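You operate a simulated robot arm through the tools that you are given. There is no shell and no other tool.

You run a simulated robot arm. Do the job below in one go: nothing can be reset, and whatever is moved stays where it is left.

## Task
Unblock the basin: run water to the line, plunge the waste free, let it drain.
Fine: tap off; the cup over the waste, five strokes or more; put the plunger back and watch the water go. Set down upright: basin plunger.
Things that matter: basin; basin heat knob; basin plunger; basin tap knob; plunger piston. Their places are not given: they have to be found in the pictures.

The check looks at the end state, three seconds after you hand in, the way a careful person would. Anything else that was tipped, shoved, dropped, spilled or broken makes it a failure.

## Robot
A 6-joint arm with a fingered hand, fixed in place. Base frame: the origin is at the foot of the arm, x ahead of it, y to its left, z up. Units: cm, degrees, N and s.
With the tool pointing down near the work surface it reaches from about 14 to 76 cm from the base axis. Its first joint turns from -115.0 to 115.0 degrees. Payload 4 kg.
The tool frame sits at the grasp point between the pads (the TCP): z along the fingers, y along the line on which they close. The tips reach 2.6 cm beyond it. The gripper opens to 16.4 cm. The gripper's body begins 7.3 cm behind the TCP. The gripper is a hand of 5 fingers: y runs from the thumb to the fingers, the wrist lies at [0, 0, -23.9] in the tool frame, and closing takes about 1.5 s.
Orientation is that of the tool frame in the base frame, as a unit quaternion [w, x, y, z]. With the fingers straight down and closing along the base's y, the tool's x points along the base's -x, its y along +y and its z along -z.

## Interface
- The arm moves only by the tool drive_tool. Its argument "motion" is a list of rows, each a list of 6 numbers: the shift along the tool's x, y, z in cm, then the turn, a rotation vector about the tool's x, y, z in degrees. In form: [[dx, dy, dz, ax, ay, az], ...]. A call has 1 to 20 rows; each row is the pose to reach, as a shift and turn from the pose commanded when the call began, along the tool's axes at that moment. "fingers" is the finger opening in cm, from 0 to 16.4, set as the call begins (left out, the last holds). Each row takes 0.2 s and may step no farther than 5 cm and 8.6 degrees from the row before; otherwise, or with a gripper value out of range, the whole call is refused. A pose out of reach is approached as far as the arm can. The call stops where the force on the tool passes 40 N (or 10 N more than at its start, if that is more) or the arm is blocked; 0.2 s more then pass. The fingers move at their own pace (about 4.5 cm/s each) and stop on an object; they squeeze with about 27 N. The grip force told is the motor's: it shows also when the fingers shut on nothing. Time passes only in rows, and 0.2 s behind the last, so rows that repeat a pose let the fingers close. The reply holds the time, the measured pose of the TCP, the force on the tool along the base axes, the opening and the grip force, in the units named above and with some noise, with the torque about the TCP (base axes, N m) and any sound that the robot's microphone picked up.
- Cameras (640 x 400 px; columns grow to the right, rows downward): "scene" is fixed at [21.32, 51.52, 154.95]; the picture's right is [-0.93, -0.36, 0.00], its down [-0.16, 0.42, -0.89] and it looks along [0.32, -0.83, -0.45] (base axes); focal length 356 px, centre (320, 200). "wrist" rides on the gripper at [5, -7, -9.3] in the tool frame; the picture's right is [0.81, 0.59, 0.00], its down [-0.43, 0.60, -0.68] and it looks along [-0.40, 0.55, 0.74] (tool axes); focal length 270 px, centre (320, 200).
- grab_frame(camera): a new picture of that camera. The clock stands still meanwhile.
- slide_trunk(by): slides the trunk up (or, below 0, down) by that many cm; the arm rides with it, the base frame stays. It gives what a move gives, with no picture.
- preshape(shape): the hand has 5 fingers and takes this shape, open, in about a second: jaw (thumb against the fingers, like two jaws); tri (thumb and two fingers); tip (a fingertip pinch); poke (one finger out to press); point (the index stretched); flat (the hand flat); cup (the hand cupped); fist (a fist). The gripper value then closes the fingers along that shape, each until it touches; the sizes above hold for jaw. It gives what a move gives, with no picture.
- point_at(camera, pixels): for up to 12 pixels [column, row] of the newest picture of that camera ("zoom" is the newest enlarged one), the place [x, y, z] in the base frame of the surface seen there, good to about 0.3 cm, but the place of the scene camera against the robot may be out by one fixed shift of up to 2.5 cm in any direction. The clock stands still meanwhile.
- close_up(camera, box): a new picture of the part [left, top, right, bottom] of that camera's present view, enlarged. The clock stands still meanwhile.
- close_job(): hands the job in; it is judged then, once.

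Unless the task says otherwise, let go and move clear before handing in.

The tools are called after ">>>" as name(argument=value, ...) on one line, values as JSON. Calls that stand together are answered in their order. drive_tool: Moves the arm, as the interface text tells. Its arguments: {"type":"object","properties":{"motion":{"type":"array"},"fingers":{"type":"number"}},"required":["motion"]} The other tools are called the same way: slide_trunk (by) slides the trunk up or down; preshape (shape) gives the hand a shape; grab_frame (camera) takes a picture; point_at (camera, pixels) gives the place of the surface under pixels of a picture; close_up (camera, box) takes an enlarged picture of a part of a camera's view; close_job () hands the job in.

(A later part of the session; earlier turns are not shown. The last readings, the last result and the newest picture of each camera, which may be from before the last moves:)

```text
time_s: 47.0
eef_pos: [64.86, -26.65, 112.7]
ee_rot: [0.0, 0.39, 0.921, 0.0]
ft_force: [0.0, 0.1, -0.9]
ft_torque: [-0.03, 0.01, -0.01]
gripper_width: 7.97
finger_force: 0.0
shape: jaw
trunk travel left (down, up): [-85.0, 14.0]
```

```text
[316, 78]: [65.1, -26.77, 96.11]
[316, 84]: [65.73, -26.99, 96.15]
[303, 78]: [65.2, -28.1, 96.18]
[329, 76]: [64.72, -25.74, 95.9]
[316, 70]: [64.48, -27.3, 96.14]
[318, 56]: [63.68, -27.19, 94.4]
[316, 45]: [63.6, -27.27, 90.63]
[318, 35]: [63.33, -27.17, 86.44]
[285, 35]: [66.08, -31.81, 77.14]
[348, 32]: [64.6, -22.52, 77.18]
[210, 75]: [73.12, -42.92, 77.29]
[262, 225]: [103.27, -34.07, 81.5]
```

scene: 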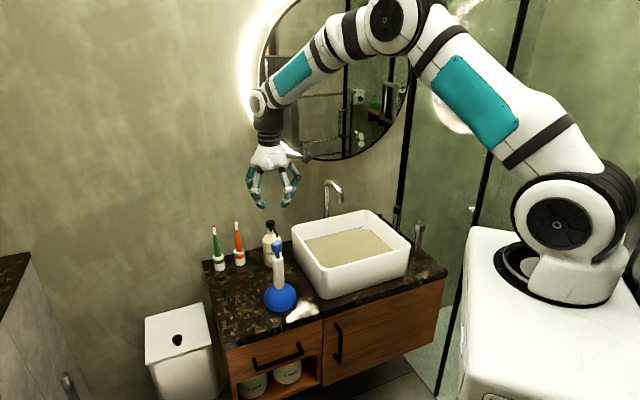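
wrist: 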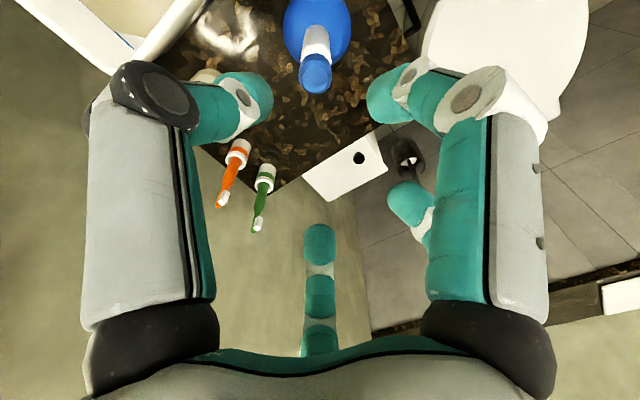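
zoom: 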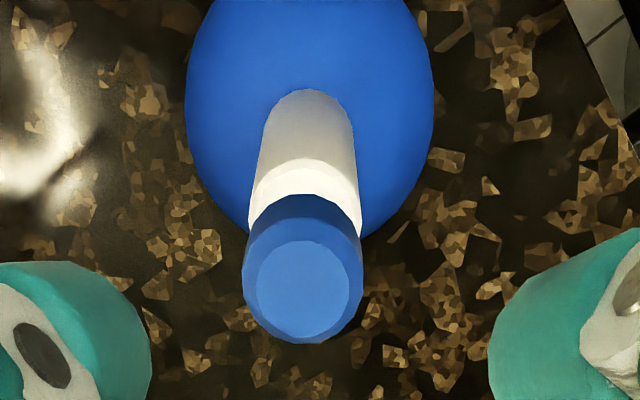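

The piston head's top centre is at about (65.2, −27.0, 96.1), width 3.4 cm. I'll descend with the fingers around the head.

>>> drive_tool(motion=[[-0.49, 0, 4.2, 0, 0, 0], [-0.49, 0, 8.4, 0, 0, 0], [-0.49, 0, 12.6, 0, 0, 0], [-0.49, 0, 15.6, 0, 0, 0], [-0.49, 0, 16.6, 0, 0, 0]])

>>> grab_frame(camera="wrist")

>>> close_up(camera="scene", box=[220, 160, 350, 320])

```text
time_s: 48.2
eef_pos: [64.98, -27.21, 96.08]
ee_rot: [-0.001, 0.391, 0.92, 0.0]
ft_force: [0.2, 0.2, -0.2]
ft_torque: [0.0, 0.03, 0.02]
gripper_width: 7.94
finger_force: 0.0
shape: jaw
trunk travel left (down, up): [-85.0, 14.0]
```

```text
taken
```

wrist: 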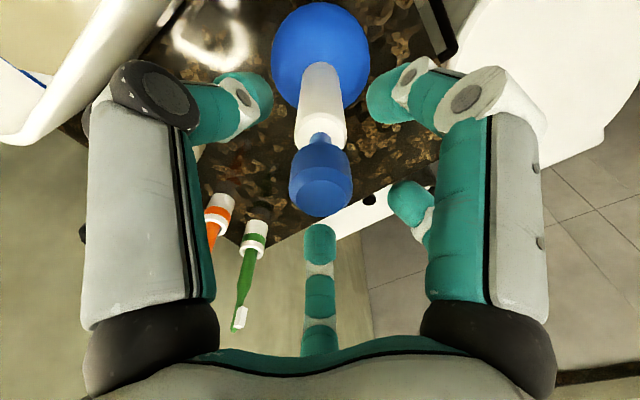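

```text
2.50 times, centred on (285, 240) of scene
```

zoom: 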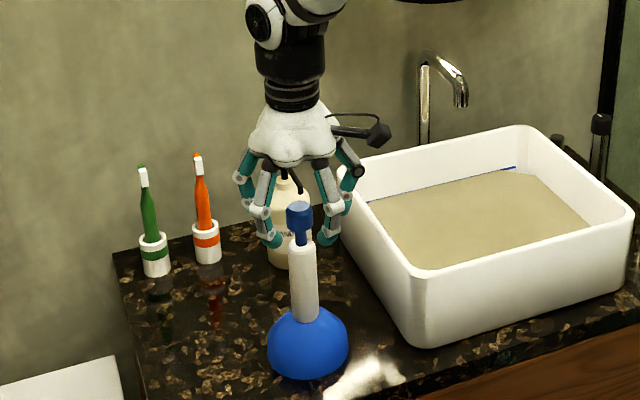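

The piston head is centred between the pads (wrist (320,195)). I'll close on it.

>>> drive_tool(motion=[[0, 0, 0, 0, 0, 0], [0, 0, 0, 0, 0, 0], [0, 0, 0, 0, 0, 0], [0, 0, 0, 0, 0, 0], [0, 0, 0, 0, 0, 0], [0, 0, 0, 0, 0, 0], [0, 0, 0, 0, 0, 0], [0, 0, 0, 0, 0, 0]], fingers=1.5)

>>> grab_frame(camera="wrist")

>>> close_up(camera="scene", box=[240, 200, 340, 320])

```text
time_s: 50.0
eef_pos: [65.04, -27.2, 96.33]
ee_rot: [0.001, 0.391, 0.92, 0.0]
ft_force: [0.1, -0.2, -0.3]
ft_torque: [0.01, -0.06, 0.0]
gripper_width: 2.55
finger_force: 26.5
shape: jaw
trunk travel left (down, up): [-85.0, 14.0]
```

```text
taken
```

wrist: 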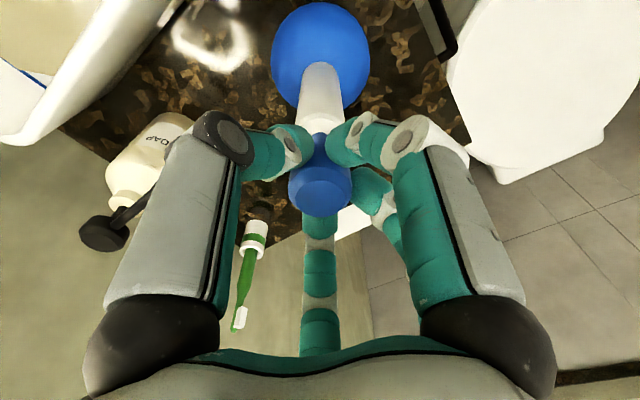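

```text
3.33 times, centred on (290, 260) of scene
```

zoom: 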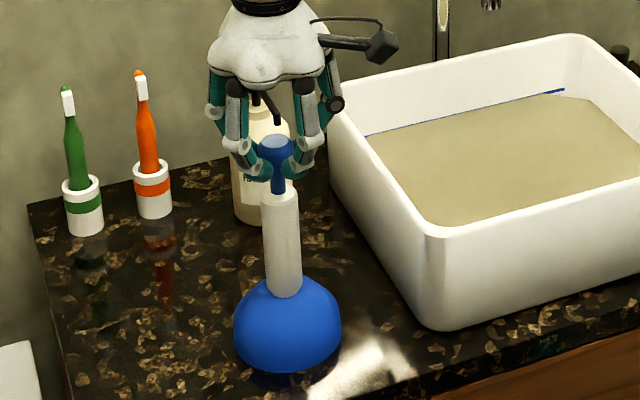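

The head is gripped at 2.55 cm. I'll lift 3 cm and see whether the piston extends or the whole plunger rises.

>>> drive_tool(motion=[[0, 0, -1, 0, 0, 0], [0, 0, -2, 0, 0, 0], [0, 0, -3, 0, 0, 0], [0, 0, -4, 0, 0, 0], [0, 0, -4, 0, 0, 0]])

>>> grab_frame(camera="wrist")

>>> close_up(camera="scene", box=[240, 200, 340, 320])

```text
time_s: 51.2
eef_pos: [65.04, -27.25, 100.01]
ee_rot: [0.0, 0.391, 0.92, 0.0]
ft_force: [0.7, 0.2, -3.0]
ft_torque: [0.0, 0.0, 0.01]
gripper_width: 2.53
finger_force: 27.4
shape: jaw
trunk travel left (down, up): [-85.0, 14.0]
```

```text
taken
```

wrist: 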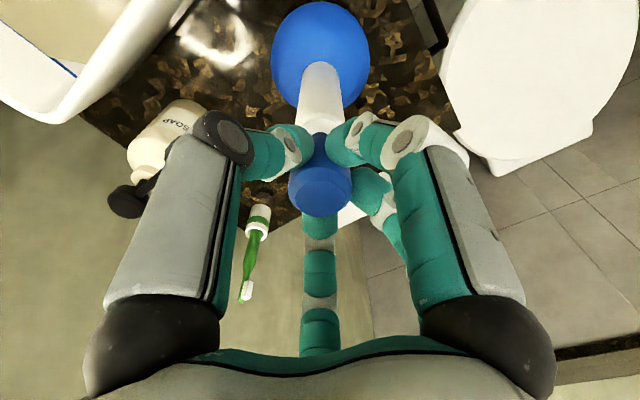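

```text
3.33 times, centred on (290, 260) of scene
```

zoom: 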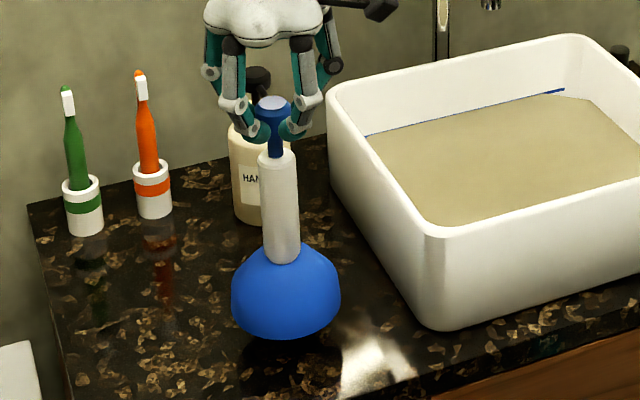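

The whole plunger rises upright (3 N), so it can be carried by the piston head. I'll lift it over the rim and carry it above the waste at (53.3, −46.35).

>>> drive_tool(motion=[[0, 0, -3, 0, 0, 0], [0, 0, -6, 0, 0, 0], [0, 0, -9, 0, 0, 0], [0, 0, -11.5, 0, 0, 0], [-0.56, -2.2, -11.5, 0, 0, 0], [-1.12, -4.4, -11.5, 0, 0, 0], [-1.68, -6.6, -11.5, 0, 0, 0], [-2.24, -8.8, -11.5, 0, 0, 0], [-2.8, -11, -11.5, 0, 0, 0], [-3.37, -13.2, -11.5, 0, 0, 0], [-3.93, -15.4, -11.5, 0, 0, 0], [-4.49, -17.6, -11.5, 0, 0, 0], [-5.05, -19.8, -11.5, 0, 0, 0], [-5.61, -22, -11.5, 0, 0, 0], [-5.61, -22, -11.5, 0, 0, 0]])

>>> grab_frame(camera="wrist")

>>> grab_frame(camera="scene")

```text
time_s: 54.4
eef_pos: [53.14, -46.56, 111.57]
ee_rot: [0.0, 0.39, 0.921, 0.0]
ft_force: [-0.2, -0.8, -2.9]
ft_torque: [-0.05, -0.01, -0.01]
gripper_width: 2.57
finger_force: 26.9
shape: jaw
trunk travel left (down, up): [-85.0, 14.0]
```

```text
taken
```

wrist: 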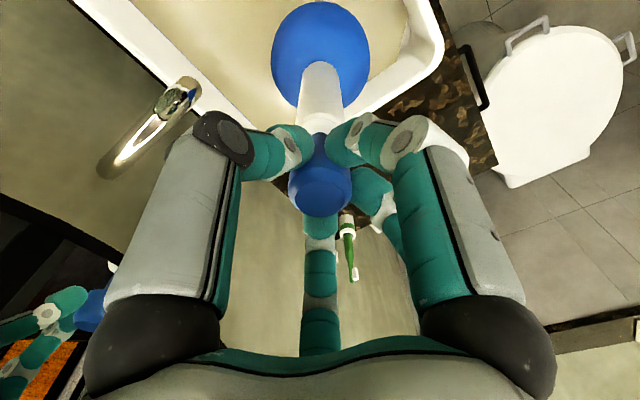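

```text
taken
```

scene: 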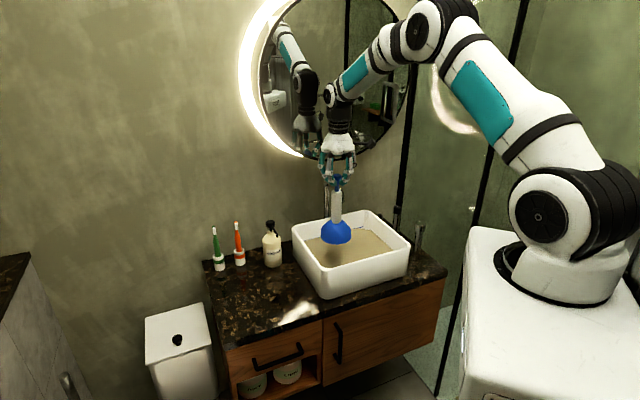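

The cup hangs over the basin, in line with the waste's old pixel (334,265). I'll lower it slowly to the floor.

>>> drive_tool(motion=[[0, 0, 2.5, 0, 0, 0], [0, 0, 5, 0, 0, 0], [0, 0, 7.5, 0, 0, 0], [0, 0, 9.5, 0, 0, 0], [0, 0, 10.8, 0, 0, 0], [0, 0, 11.6, 0, 0, 0], [0, 0, 11.6, 0, 0, 0]])

>>> close_up(camera="scene", box=[270, 150, 420, 310])

>>> grab_frame(camera="wrist")

```text
time_s: 56.0
eef_pos: [53.27, -46.38, 99.85]
ee_rot: [0.0, 0.391, 0.92, 0.0]
ft_force: [-0.8, 0.2, -2.1]
ft_torque: [-0.01, 0.02, 0.01]
gripper_width: 2.53
finger_force: 26.7
shape: jaw
trunk travel left (down, up): [-85.0, 14.0]
```

```text
2.50 times, centred on (345, 230) of scene
```

zoom: 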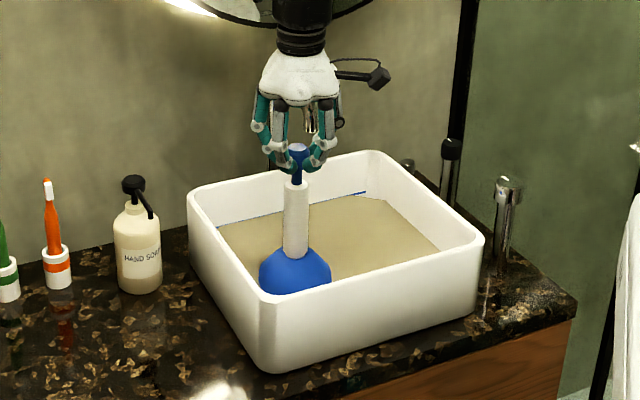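

```text
taken
```

wrist: 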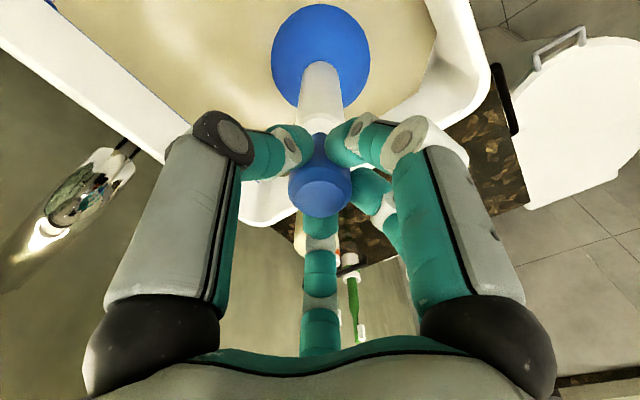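

The cup is almost on the floor (force −2.1 N). I'll lower in small steps to find contact.

>>> drive_tool(motion=[[0, 0, 0.3, 0, 0, 0], [0, 0, 0.6, 0, 0, 0], [0, 0, 0.9, 0, 0, 0], [0, 0, 1.1, 0, 0, 0], [0, 0, 1.1, 0, 0, 0]])

>>> close_up(camera="scene", box=[300, 190, 380, 290])

```text
time_s: 57.2
eef_pos: [53.24, -46.49, 98.85]
ee_rot: [0.0, 0.39, 0.921, 0.001]
ft_force: [0.5, -0.2, -2.8]
ft_torque: [-0.01, 0.0, 0.01]
gripper_width: 2.55
finger_force: 26.7
shape: jaw
trunk travel left (down, up): [-85.0, 14.0]
```

```text
4.00 times, centred on (340, 240) of scene
```

zoom: 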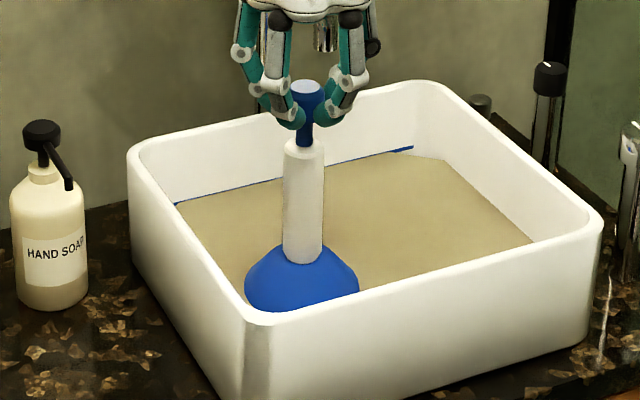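

Still hanging free at −2.8 N; I'll continue lowering in small steps.

>>> drive_tool(motion=[[0, 0, 0.3, 0, 0, 0], [0, 0, 0.6, 0, 0, 0], [0, 0, 0.9, 0, 0, 0], [0, 0, 0.9, 0, 0, 0]])

>>> close_up(camera="scene", box=[300, 190, 380, 290])

```text
time_s: 58.2
eef_pos: [53.05, -46.51, 97.89]
ee_rot: [0.0, 0.392, 0.92, 0.0]
ft_force: [0.8, 1.0, -2.1]
ft_torque: [-0.02, -0.03, 0.04]
gripper_width: 2.56
finger_force: 27.4
shape: jaw
trunk travel left (down, up): [-85.0, 14.0]
```

```text
4.00 times, centred on (340, 240) of scene
```

zoom: 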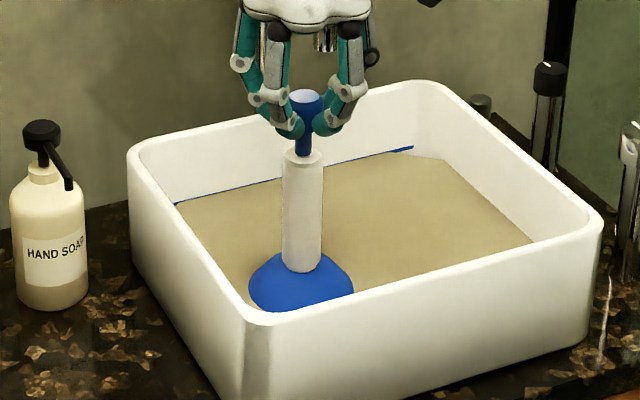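

The head moved ~10 px while the tube moved ~7 px, so the cup may be touching. I'll push 0.8 cm further and compare.

>>> drive_tool(motion=[[0, 0, 0.4, 0, 0, 0], [0, 0, 0.8, 0, 0, 0], [0, 0, 0.8, 0, 0, 0]])

>>> close_up(camera="scene", box=[300, 190, 380, 290])

```text
time_s: 59.0
eef_pos: [53.06, -46.51, 97.21]
ee_rot: [0.0, 0.39, 0.921, 0.0]
ft_force: [-0.9, 0.4, 1.4]
ft_torque: [0.03, 0.01, 0.03]
gripper_width: 2.55
finger_force: 26.6
shape: jaw
trunk travel left (down, up): [-85.0, 14.0]
```

```text
4.00 times, centred on (340, 240) of scene
```

zoom: 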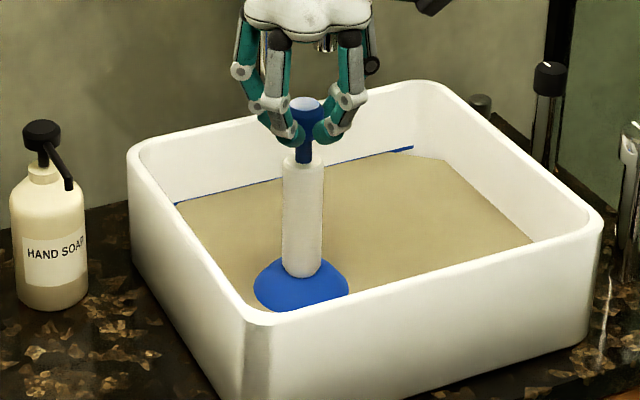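

The body is still sinking (tube foot at zoom y 276), force about +1 N. I'll keep lowering in small steps until the body stops.

>>> drive_tool(motion=[[0, 0, 0.3, 0, 0, 0], [0, 0, 0.6, 0, 0, 0], [0, 0, 0.9, 0, 0, 0], [0, 0, 0.9, 0, 0, 0]])

>>> close_up(camera="scene", box=[300, 190, 380, 290])

```text
time_s: 60.0
eef_pos: [53.09, -46.45, 96.39]
ee_rot: [0.001, 0.39, 0.921, 0.0]
ft_force: [-0.5, 0.2, 5.9]
ft_torque: [0.04, 0.03, -0.04]
gripper_width: 2.53
finger_force: 27.6
shape: jaw
trunk travel left (down, up): [-85.0, 14.0]
```

```text
4.00 times, centred on (340, 240) of scene
```

zoom: 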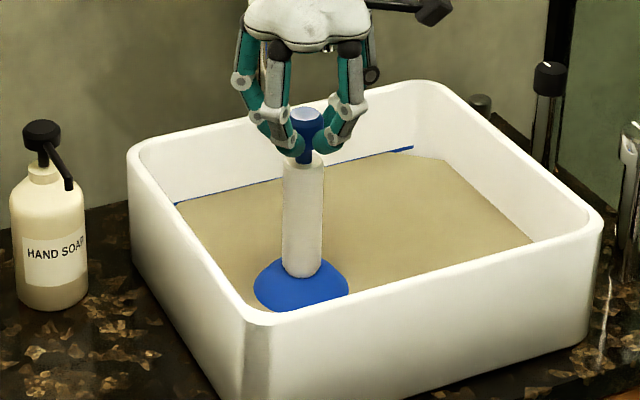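

Now the head moved (103→112) while the tube stayed put, with +6 N: the cup is seated and the piston is sprung. I'll press further to see the full stroke.

>>> drive_tool(motion=[[0, 0, 0.4, 0, 0, 0], [0, 0, 0.8, 0, 0, 0], [0, 0, 1.2, 0, 0, 0], [0, 0, 1.2, 0, 0, 0]])

>>> close_up(camera="scene", box=[300, 190, 380, 290])

>>> grab_frame(camera="wrist")

```text
time_s: 61.0
eef_pos: [53.06, -46.35, 95.31]
ee_rot: [0.001, 0.391, 0.92, 0.0]
ft_force: [-1.7, 3.4, 14.6]
ft_torque: [0.07, 0.03, 0.0]
gripper_width: 2.57
finger_force: 26.9
shape: jaw
trunk travel left (down, up): [-85.0, 14.0]
```

```text
4.00 times, centred on (340, 240) of scene
```

zoom: 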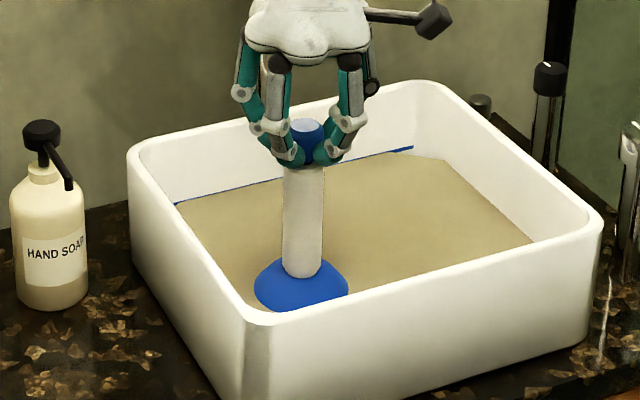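

```text
taken
```

wrist: 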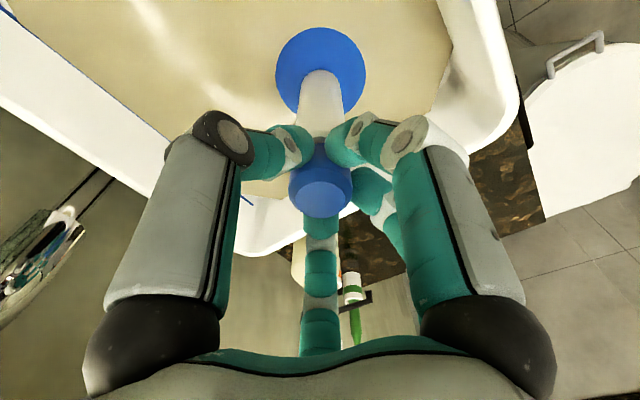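

The piston is down about 2 cm at 14.6 N. I'll press 0.5 cm further to feel for the stop.

>>> drive_tool(motion=[[0, 0, 0.3, 0, 0, 0], [0, 0, 0.6, 0, 0, 0], [0, 0, 0.6, 0, 0, 0]])

>>> close_up(camera="scene", box=[300, 190, 380, 290])

```text
time_s: 61.8
eef_pos: [53.31, -46.66, 95.23]
ee_rot: [0.004, 0.391, 0.92, -0.002]
ft_force: [-5.9, 4.8, 28.4]
ft_torque: [0.27, 0.24, -0.05]
gripper_width: 2.64
finger_force: 27.0
shape: jaw
trunk travel left (down, up): [-85.0, 14.0]
stopped in row 3: the force on the tool passed its limit at 41 N (the readings are from after the stop); the commanded pose is now the measured one
```

```text
4.00 times, centred on (340, 240) of scene
```

zoom: 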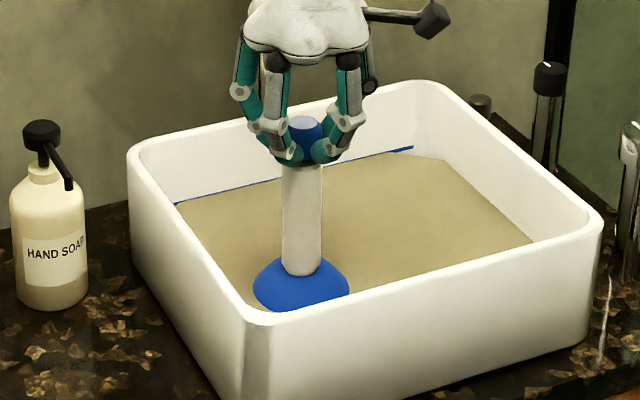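

The stop at 41 N looks like the fingertips meeting the tube's top. I'll come back up, open, and take the head about 1.2 cm higher so the whole stroke is free.

>>> drive_tool(motion=[[0, 0, -0.7, 0, 0, 0], [0, 0, -1.4, 0, 0, 0], [0, 0, -2.0, 0, 0, 0], [0, 0, -2.0, 0, 0, 0]])

>>> drive_tool(motion=[[0, 0, 0, 0, 0, 0], [0, 0, 0, 0, 0, 0], [0, 0, 0, 0, 0, 0], [0, 0, -0.6, 0, 0, 0], [0, 0, -1.2, 0, 0, 0], [0, 0, -1.2, 0, 0, 0]], fingers=6.5)

>>> grab_frame(camera="wrist")

>>> close_up(camera="scene", box=[300, 190, 380, 290])

```text
time_s: 62.8
eef_pos: [53.12, -46.46, 96.66]
ee_rot: [0.003, 0.392, 0.92, 0.0]
ft_force: [-1.0, 2.0, 3.7]
ft_torque: [0.08, 0.08, -0.01]
gripper_width: 2.61
finger_force: 26.5
shape: jaw
trunk travel left (down, up): [-85.0, 14.0]
```

```text
time_s: 64.2
eef_pos: [53.23, -46.53, 97.89]
ee_rot: [0.003, 0.391, 0.92, -0.001]
ft_force: [-0.6, -0.4, 0.1]
ft_torque: [0.02, 0.01, -0.01]
gripper_width: 6.47
finger_force: 0.0
shape: jaw
trunk travel left (down, up): [-85.0, 14.0]
```

```text
taken
```

wrist: 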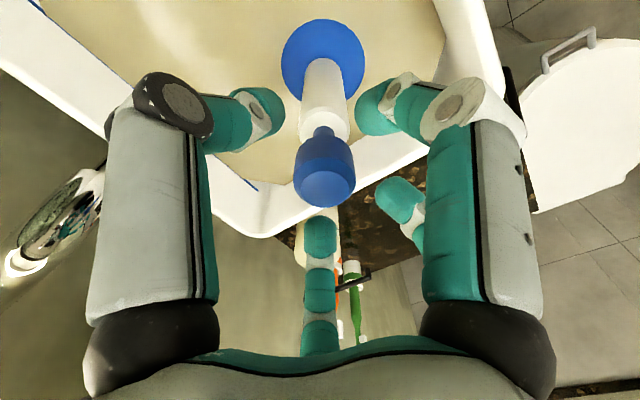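

```text
4.00 times, centred on (340, 240) of scene
```

zoom: 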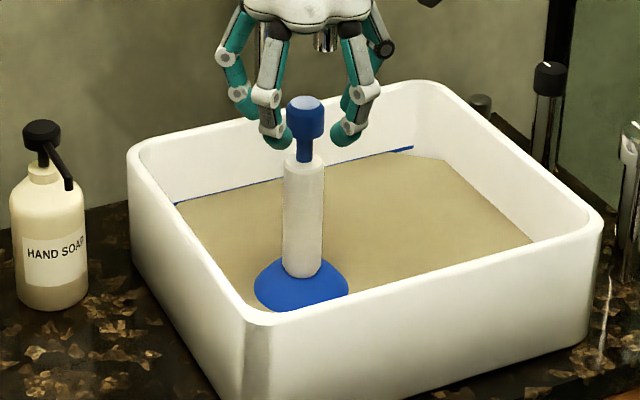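

The plunger stands upright in the basin with its piston back up. I'll measure the head for a higher grip.

>>> point_at(camera="wrist", pixels=[[324, 187], [324, 200], [310, 187], [340, 184], [324, 160], [322, 135], [324, 120], [320, 75], [283, 60], [361, 60]])

>>> point_at(camera="zoom", pixels=[[305, 104], [305, 138], [304, 158], [303, 165], [302, 274], [258, 290], [347, 288]])

```text
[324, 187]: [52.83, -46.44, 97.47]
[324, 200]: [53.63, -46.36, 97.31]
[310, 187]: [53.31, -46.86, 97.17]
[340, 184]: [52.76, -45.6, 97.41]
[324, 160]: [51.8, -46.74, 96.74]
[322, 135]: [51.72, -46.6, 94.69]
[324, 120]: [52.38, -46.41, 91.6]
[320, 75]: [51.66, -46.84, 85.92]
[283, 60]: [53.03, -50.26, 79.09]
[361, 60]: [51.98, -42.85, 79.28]
```

```text
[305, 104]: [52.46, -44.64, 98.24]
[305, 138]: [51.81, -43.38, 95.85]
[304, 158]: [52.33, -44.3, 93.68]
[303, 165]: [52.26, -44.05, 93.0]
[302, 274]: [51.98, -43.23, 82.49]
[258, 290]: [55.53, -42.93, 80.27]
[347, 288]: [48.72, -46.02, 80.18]
```

The head's top is at z ≈97.35, centred at (53.05, −46.45). I'll rise 0.5 cm and grip the upper part of the head.

>>> drive_tool(motion=[[0, 0, -0.5, 0, 0, 0], [0, 0, -0.5, 0, 0, 0]])

>>> drive_tool(motion=[[0, 0, 0, 0, 0, 0], [0, 0, 0, 0, 0, 0], [0, 0, 0, 0, 0, 0], [0, 0, 0, 0, 0, 0], [0, 0, 0, 0, 0, 0], [0, 0, 0, 0, 0, 0]], fingers=1.5)

>>> close_up(camera="scene", box=[300, 190, 380, 290])

>>> grab_frame(camera="wrist")

```text
time_s: 64.8
eef_pos: [53.29, -46.71, 98.5]
ee_rot: [0.002, 0.391, 0.92, -0.001]
ft_force: [0.1, -0.2, -0.1]
ft_torque: [-0.01, 0.03, 0.03]
gripper_width: 6.47
finger_force: 0.0
shape: jaw
trunk travel left (down, up): [-85.0, 14.0]
```

```text
time_s: 66.2
eef_pos: [53.25, -46.55, 98.44]
ee_rot: [0.002, 0.391, 0.92, -0.001]
ft_force: [-0.6, -0.1, 0.2]
ft_torque: [0.06, 0.09, 0.0]
gripper_width: 2.45
finger_force: 26.6
shape: jaw
trunk travel left (down, up): [-85.0, 14.0]
```

```text
4.00 times, centred on (340, 240) of scene
```

zoom: 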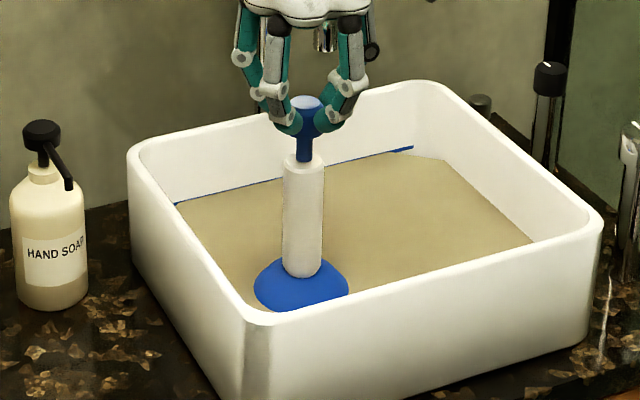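

```text
taken
```

wrist: 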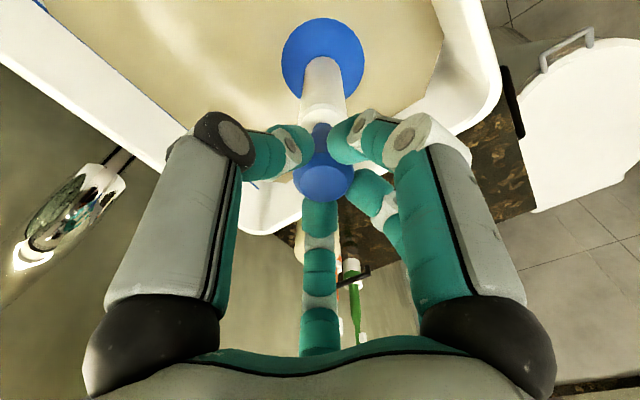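

The head is gripped higher up (width 2.45). I'll make one trial stroke, 2.4 cm down.

>>> drive_tool(motion=[[0, 0, 0.6, 0, 0, 0], [0, 0, 1.2, 0, 0, 0], [0, 0, 1.8, 0, 0, 0], [0, 0, 2.4, 0, 0, 0], [0, 0, 2.4, 0, 0, 0]])

>>> close_up(camera="scene", box=[300, 190, 380, 290])

```text
time_s: 67.3
eef_pos: [53.12, -46.66, 96.18]
ee_rot: [0.004, 0.391, 0.921, -0.002]
ft_force: [-0.8, 4.1, 18.5]
ft_torque: [0.2, 0.06, 0.01]
gripper_width: 2.49
finger_force: 27.0
shape: jaw
trunk travel left (down, up): [-85.0, 14.0]
```

```text
4.00 times, centred on (340, 240) of scene
```

zoom: 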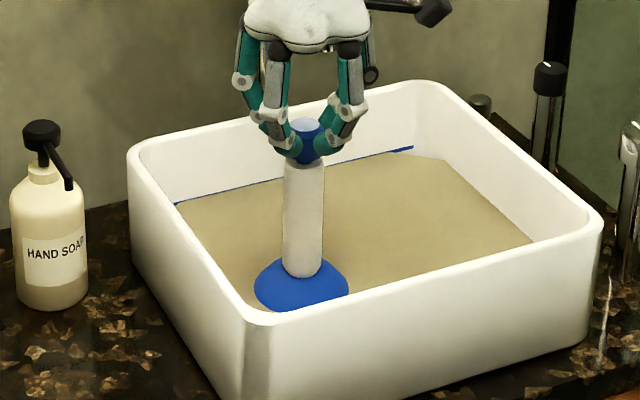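

That's nearly the full travel at 18.5 N with the cup staying put. I'll pump now: several full up/down strokes.

>>> drive_tool(motion=[[0, 0, -0.8, 0, 0, 0], [0, 0, -1.6, 0, 0, 0], [0, 0, -2.3, 0, 0, 0], [0, 0, -2.3, 0, 0, 0], [0, 0, -1.6, 0, 0, 0], [0, 0, -0.8, 0, 0, 0], [0, 0, 0, 0, 0, 0], [0, 0, 0, 0, 0, 0], [0, 0, -0.8, 0, 0, 0], [0, 0, -1.6, 0, 0, 0], [0, 0, -2.3, 0, 0, 0], [0, 0, -2.3, 0, 0, 0], [0, 0, -1.6, 0, 0, 0], [0, 0, -0.8, 0, 0, 0], [0, 0, 0, 0, 0, 0], [0, 0, 0, 0, 0, 0]])

>>> close_up(camera="scene", box=[300, 190, 380, 290])

```text
time_s: 70.8
eef_pos: [53.21, -46.71, 96.32]
ee_rot: [0.003, 0.39, 0.921, -0.001]
ft_force: [-2.0, 1.0, 14.7]
ft_torque: [0.08, 0.07, 0.0]
gripper_width: 2.49
finger_force: 27.0
shape: jaw
trunk travel left (down, up): [-85.0, 14.0]
```

```text
4.00 times, centred on (340, 240) of scene
```

zoom: 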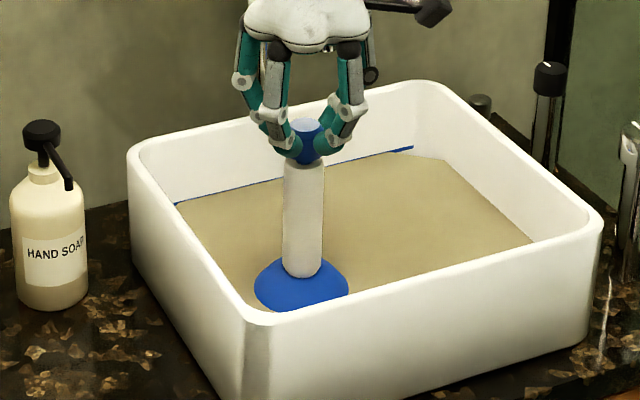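

The strokes work and the cup stays seated. I'll make more strokes, slightly deeper.

>>> drive_tool(motion=[[0, 0, -0.8, 0, 0, 0], [0, 0, -1.6, 0, 0, 0], [0, 0, -2.3, 0, 0, 0], [0, 0, -2.3, 0, 0, 0], [0, 0, -1.6, 0, 0, 0], [0, 0, -0.8, 0, 0, 0], [0, 0, 0.2, 0, 0, 0], [0, 0, 0.2, 0, 0, 0], [0, 0, -0.8, 0, 0, 0], [0, 0, -1.6, 0, 0, 0], [0, 0, -2.3, 0, 0, 0], [0, 0, -2.3, 0, 0, 0], [0, 0, -1.6, 0, 0, 0], [0, 0, -0.8, 0, 0, 0], [0, 0, 0.2, 0, 0, 0], [0, 0, 0.2, 0, 0, 0]])

>>> close_up(camera="scene", box=[300, 190, 380, 290])

>>> drive_tool(motion=[[0, 0, -0.8, 0, 0, 0], [0, 0, -1.6, 0, 0, 0], [0, 0, -2.4, 0, 0, 0], [0, 0, -2.4, 0, 0, 0], [0, 0, -1.6, 0, 0, 0], [0, 0, -0.8, 0, 0, 0], [0, 0, 0, 0, 0, 0], [0, 0, 0, 0, 0, 0], [0, 0, -0.8, 0, 0, 0], [0, 0, -1.6, 0, 0, 0], [0, 0, -2.4, 0, 0, 0], [0, 0, -2.4, 0, 0, 0]])

>>> close_up(camera="scene", box=[300, 190, 380, 290])

```text
time_s: 74.2
eef_pos: [53.19, -46.62, 96.19]
ee_rot: [0.005, 0.391, 0.921, -0.002]
ft_force: [-2.8, -0.5, 22.2]
ft_torque: [0.1, 0.15, 0.01]
gripper_width: 2.5
finger_force: 27.0
shape: jaw
trunk travel left (down, up): [-85.0, 14.0]
```

```text
4.00 times, centred on (340, 240) of scene
```

zoom: 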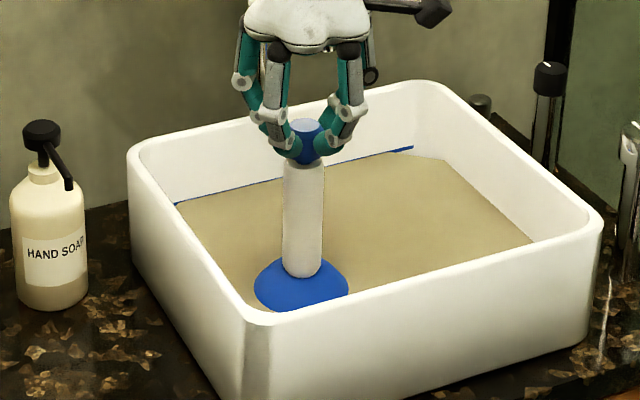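

```text
time_s: 76.8
eef_pos: [53.14, -46.62, 98.23]
ee_rot: [0.001, 0.391, 0.92, 0.0]
ft_force: [-0.5, -0.7, 1.1]
ft_torque: [-0.01, 0.05, 0.0]
gripper_width: 2.45
finger_force: 26.9
shape: jaw
trunk travel left (down, up): [-85.0, 14.0]
```

```text
4.00 times, centred on (340, 240) of scene
```

zoom: 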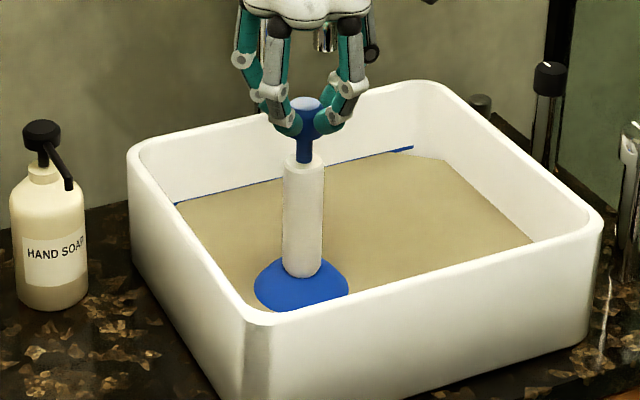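

Six full strokes are done. I'll add two more for good measure, rising fully to rest, then lift the cup off to see if it drains.

>>> drive_tool(motion=[[0, 0, 0.8, 0, 0, 0], [0, 0, 1.6, 0, 0, 0], [0, 0, 2.4, 0, 0, 0], [0, 0, 2.4, 0, 0, 0], [0, 0, 1.6, 0, 0, 0], [0, 0, 0.8, 0, 0, 0], [0, 0, -0.1, 0, 0, 0], [0, 0, -0.1, 0, 0, 0], [0, 0, 0.8, 0, 0, 0], [0, 0, 1.6, 0, 0, 0], [0, 0, 2.4, 0, 0, 0], [0, 0, 2.4, 0, 0, 0], [0, 0, 1.6, 0, 0, 0], [0, 0, 0.8, 0, 0, 0], [0, 0, -0.1, 0, 0, 0], [0, 0, -0.1, 0, 0, 0]])

>>> close_up(camera="scene", box=[310, 210, 390, 270])

```text
time_s: 80.2
eef_pos: [53.25, -46.59, 98.2]
ee_rot: [0.002, 0.391, 0.92, -0.001]
ft_force: [0.0, -0.1, 1.2]
ft_torque: [-0.03, 0.08, 0.01]
gripper_width: 2.48
finger_force: 26.8
shape: jaw
trunk travel left (down, up): [-85.0, 14.0]
```

```text
6.67 times, centred on (350, 240) of scene
```

zoom: 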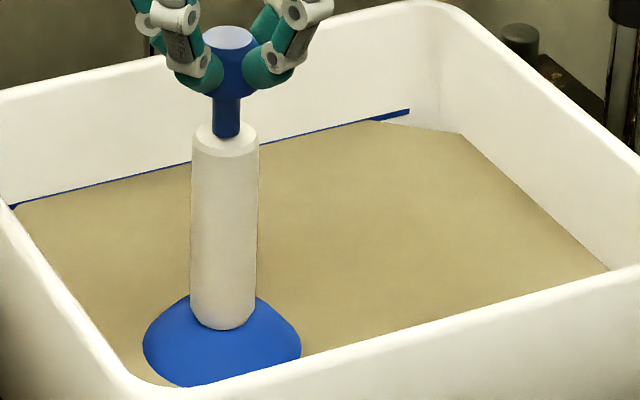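

Eight strokes done, the cup still over the waste. I'll lift the plunger straight up and see whether the water goes.

>>> drive_tool(motion=[[0, 0, -0.6, 0, 0, 0], [0, 0, -1.5, 0, 0, 0], [0, 0, -3, 0, 0, 0], [0, 0, -5, 0, 0, 0], [0, 0, -7.5, 0, 0, 0], [0, 0, -10, 0, 0, 0], [0, 0, -12.5, 0, 0, 0], [0, 0, -15, 0, 0, 0], [0, 0, -15, 0, 0, 0], [0, 0, -15, 0, 0, 0]])

>>> grab_frame(camera="wrist")

>>> close_up(camera="scene", box=[260, 140, 420, 290])

```text
time_s: 82.3
eef_pos: [53.16, -46.57, 113.24]
ee_rot: [0.003, 0.39, 0.921, -0.001]
ft_force: [-0.9, 1.6, -2.3]
ft_torque: [-0.01, 0.02, -0.02]
gripper_width: 2.5
finger_force: 26.6
shape: jaw
trunk travel left (down, up): [-85.0, 14.0]
```

```text
taken
```

wrist: 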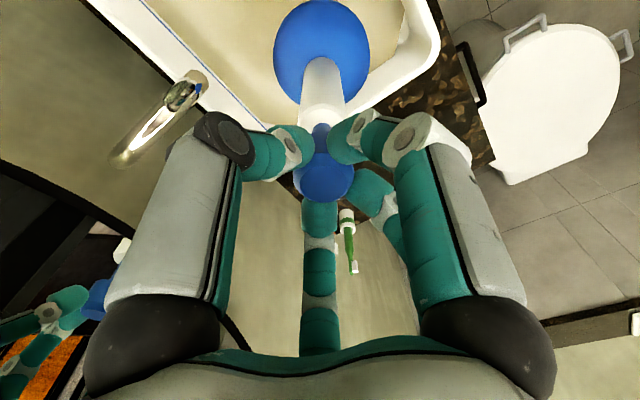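

```text
2.67 times, centred on (340, 215) of scene
```

zoom: 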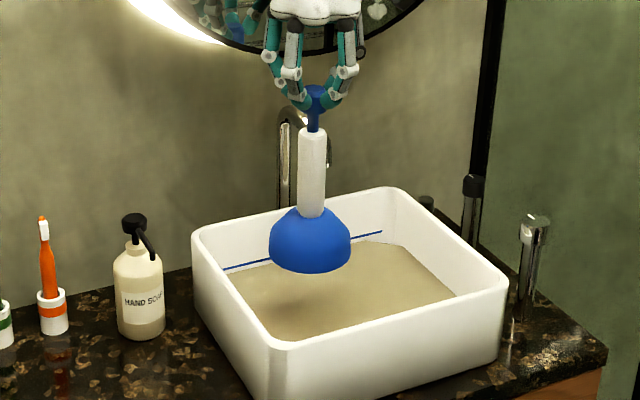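

The water is falling: a gap has opened under the line (zoom (380,235)). I'll carry the plunger back over its old spot.

>>> drive_tool(motion=[[0.5, 2.02, 0, 0, 0, 0], [1.0, 4.05, 0, 0, 0, 0], [1.5, 6.07, 0, 0, 0, 0], [2.0, 8.1, 0, 0, 0, 0], [2.5, 10.12, 0, 0, 0, 0], [3.0, 12.14, 0, 0, 0, 0], [3.5, 14.17, 0, 0, 0, 0], [4.0, 16.19, 0, 0, 0, 0], [4.5, 18.2, 0, 0, 0, 0], [5.0, 20.24, 0, 0, 0, 0], [5.51, 22.26, 0, 0, 0, 0], [5.51, 22.26, 0, 0, 0, 0], [5.51, 22.26, 3, 0, 0, 0], [5.51, 22.26, 6, 0, 0, 0], [5.51, 22.26, 9, 0, 0, 0], [5.51, 22.26, 11, 0, 0, 0], [5.51, 22.26, 11, 0, 0, 0]])

>>> grab_frame(camera="wrist")

>>> close_up(camera="scene", box=[220, 170, 400, 310])

```text
time_s: 86.0
eef_pos: [65.42, -27.29, 102.38]
ee_rot: [0.003, 0.391, 0.92, -0.001]
ft_force: [0.0, -0.7, -2.8]
ft_torque: [0.0, -0.02, 0.01]
gripper_width: 2.47
finger_force: 26.7
shape: jaw
trunk travel left (down, up): [-85.0, 14.0]
```

```text
taken
```

wrist: 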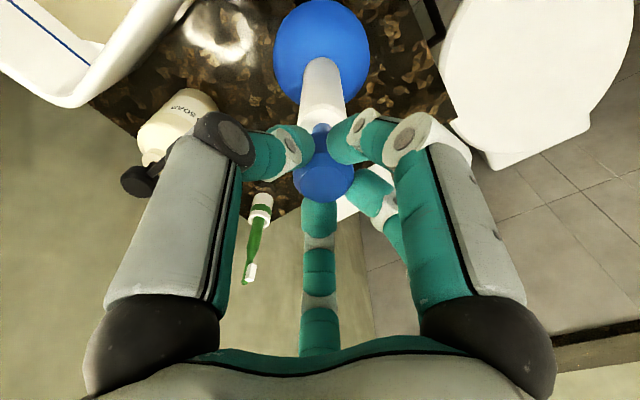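

```text
2.86 times, centred on (310, 240) of scene
```

zoom: 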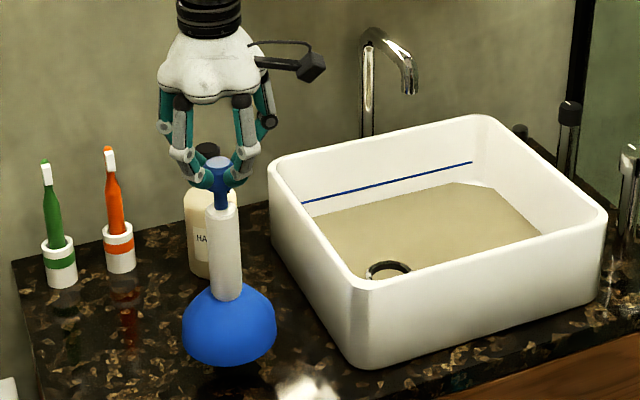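

The waste is open (dark hole at zoom (385,268)) and the basin is draining. I'll lower the plunger to the counter gently.

>>> drive_tool(motion=[[0, 0, 1.5, 0, 0, 0], [0, 0, 3, 0, 0, 0], [0, 0, 4, 0, 0, 0], [0, 0, 4.5, 0, 0, 0], [0, 0, 4.5, 0, 0, 0]])

>>> close_up(camera="scene", box=[240, 210, 330, 320])

```text
time_s: 87.2
eef_pos: [65.5, -27.23, 97.75]
ee_rot: [0.003, 0.391, 0.92, -0.001]
ft_force: [-0.4, 0.3, -2.7]
ft_torque: [-0.01, -0.01, 0.0]
gripper_width: 2.5
finger_force: 26.5
shape: jaw
trunk travel left (down, up): [-85.0, 14.0]
```

```text
3.64 times, centred on (285, 265) of scene
```

zoom: 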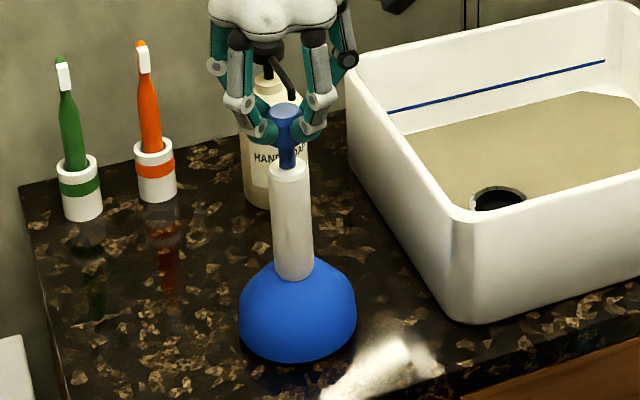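

Still hanging at −2.7 N with the cup just above the counter. I'll lower in 0.2 cm steps to touch.

>>> drive_tool(motion=[[0, 0, 0.2, 0, 0, 0], [0, 0, 0.4, 0, 0, 0], [0, 0, 0.6, 0, 0, 0], [0, 0, 0.6, 0, 0, 0]])

>>> close_up(camera="scene", box=[240, 210, 330, 320])

```text
time_s: 88.2
eef_pos: [65.54, -27.22, 97.19]
ee_rot: [0.002, 0.39, 0.921, 0.0]
ft_force: [0.3, 1.0, -3.3]
ft_torque: [0.0, 0.02, -0.02]
gripper_width: 2.48
finger_force: 27.0
shape: jaw
trunk travel left (down, up): [-85.0, 14.0]
```

```text
3.64 times, centred on (285, 265) of scene
```

zoom: 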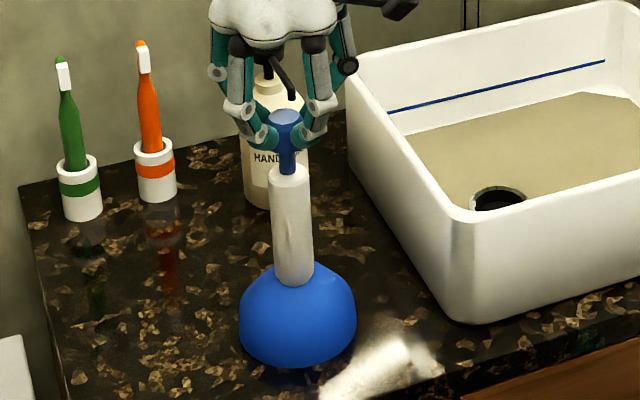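

>>> drive_tool(motion=[[0, 0, 0.2, 0, 0, 0], [0, 0, 0.4, 0, 0, 0], [0, 0, 0.4, 0, 0, 0]])

>>> close_up(camera="scene", box=[240, 210, 330, 320])

```text
time_s: 89.0
eef_pos: [65.38, -27.08, 96.83]
ee_rot: [0.003, 0.39, 0.921, -0.001]
ft_force: [-0.2, -1.0, 1.2]
ft_torque: [0.02, -0.04, 0.0]
gripper_width: 2.5
finger_force: 26.7
shape: jaw
trunk travel left (down, up): [-85.0, 14.0]
```

```text
3.64 times, centred on (285, 265) of scene
```

zoom: 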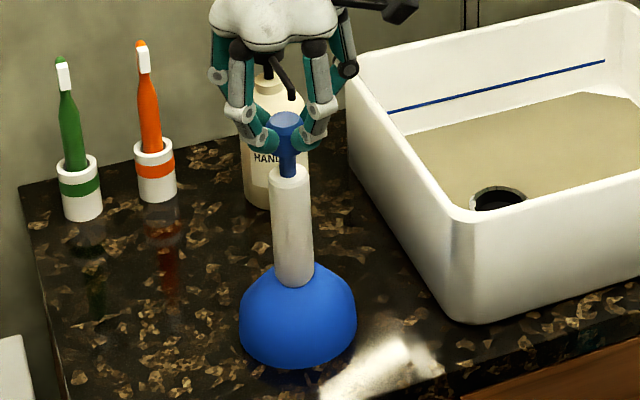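

The force turned to +1.2 N, so the plunger stands on the counter. I'll open the fingers and rise clear.

>>> drive_tool(motion=[[0, 0, 0, 0, 0, 0], [0, 0, 0, 0, 0, 0], [0, 0, 0, 0, 0, 0], [0, 0, 0, 0, 0, 0], [0, 0, 0, 0, 0, 0], [0, 0, -2, 0, 0, 0], [0, 0, -5, 0, 0, 0], [0, 0, -9, 0, 0, 0], [0, 0, -13, 0, 0, 0], [0, 0, -17, 0, 0, 0]], fingers=8)

>>> grab_frame(camera="wrist")

>>> grab_frame(camera="scene")

>>> close_up(camera="scene", box=[240, 180, 440, 320])

```text
time_s: 91.2
eef_pos: [65.16, -27.17, 114.03]
ee_rot: [0.003, 0.391, 0.921, -0.001]
ft_force: [0.9, -0.1, -0.2]
ft_torque: [-0.02, 0.02, 0.04]
gripper_width: 7.96
finger_force: 0.1
shape: jaw
trunk travel left (down, up): [-85.0, 14.0]
```

```text
taken
```

wrist: 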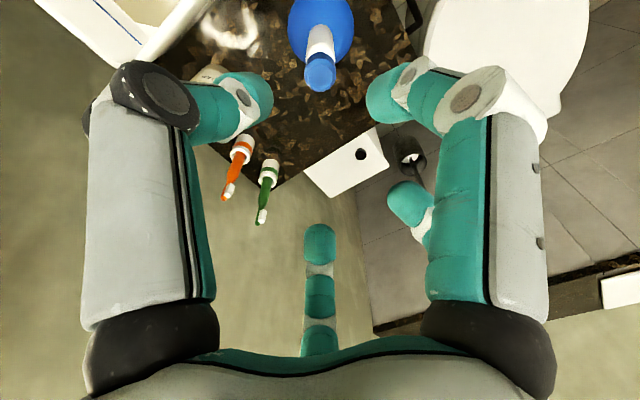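

```text
taken
```

scene: 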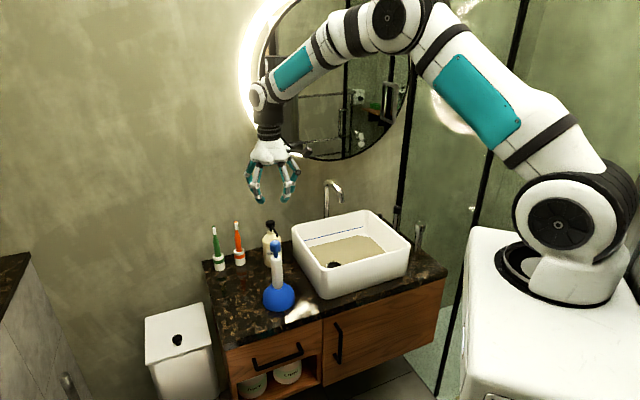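

```text
2.86 times, centred on (340, 250) of scene
```

zoom: 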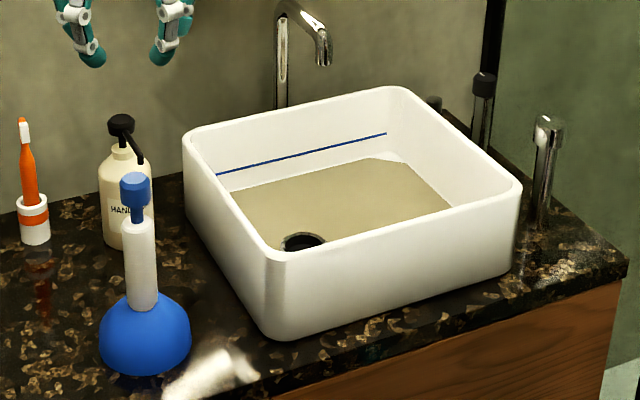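

The plunger stands upright and the waste hole is open. I'll wait a few seconds while retreating and compare the water level to be sure it is empty.

>>> point_at(camera="zoom", pixels=[[302, 240], [330, 210], [400, 200], [280, 200], [350, 180], [135, 180], [145, 370], [305, 247]])

>>> drive_tool(motion=[[1, 0, -3, 0, 0, 0], [2, 0, -6, 0, 0, 0], [3, 0, -8, 0, 0, 0], [3, 0, -8, 0, 0, 0], [3, 0, -8, 0, 0, 0], [3, 0, -8, 0, 0, 0], [3, 0, -8, 0, 0, 0], [3, 0, -8, 0, 0, 0], [3, 0, -8, 0, 0, 0], [3, 0, -8, 0, 0, 0], [3, 0, -8, 0, 0, 0], [3, 0, -8, 0, 0, 0], [3, 0, -8, 0, 0, 0], [3, 0, -8, 0, 0, 0], [3, 0, -8, 0, 0, 0], [3, 0, -8, 0, 0, 0], [3, 0, -8, 0, 0, 0], [3, 0, -8, 0, 0, 0]])

>>> close_up(camera="scene", box=[290, 190, 420, 290])

>>> point_at(camera="zoom", pixels=[[250, 230], [320, 200], [400, 230], [300, 250], [200, 240], [235, 298], [232, 305]])

```text
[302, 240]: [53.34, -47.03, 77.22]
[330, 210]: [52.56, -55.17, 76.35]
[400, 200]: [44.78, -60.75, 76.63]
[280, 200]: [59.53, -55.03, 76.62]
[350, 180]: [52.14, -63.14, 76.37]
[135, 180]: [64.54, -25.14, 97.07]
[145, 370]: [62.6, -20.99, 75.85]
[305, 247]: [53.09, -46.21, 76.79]
```

```text
time_s: 95.0
eef_pos: [63.29, -24.88, 121.89]
ee_rot: [0.002, 0.391, 0.92, -0.001]
ft_force: [0.2, 0.5, -1.3]
ft_torque: [0.01, 0.0, -0.01]
gripper_width: 7.96
finger_force: 0.1
shape: jaw
trunk travel left (down, up): [-85.0, 14.0]
```

```text
4.00 times, centred on (355, 240) of scene
```

zoom: 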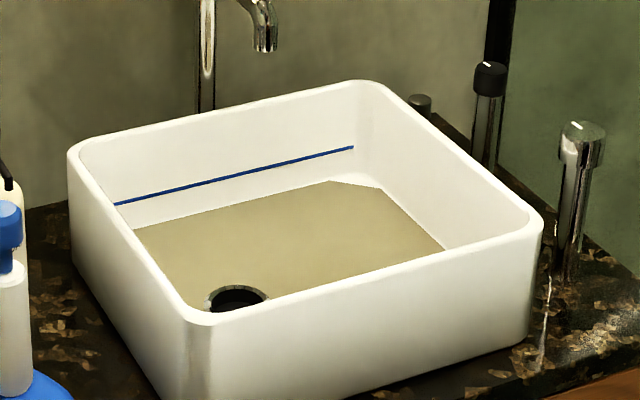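

```text
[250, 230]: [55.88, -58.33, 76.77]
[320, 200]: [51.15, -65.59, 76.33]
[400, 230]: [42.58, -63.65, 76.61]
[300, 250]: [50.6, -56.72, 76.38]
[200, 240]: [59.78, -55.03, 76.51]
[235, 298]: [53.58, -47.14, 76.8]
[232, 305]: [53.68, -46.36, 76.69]
```

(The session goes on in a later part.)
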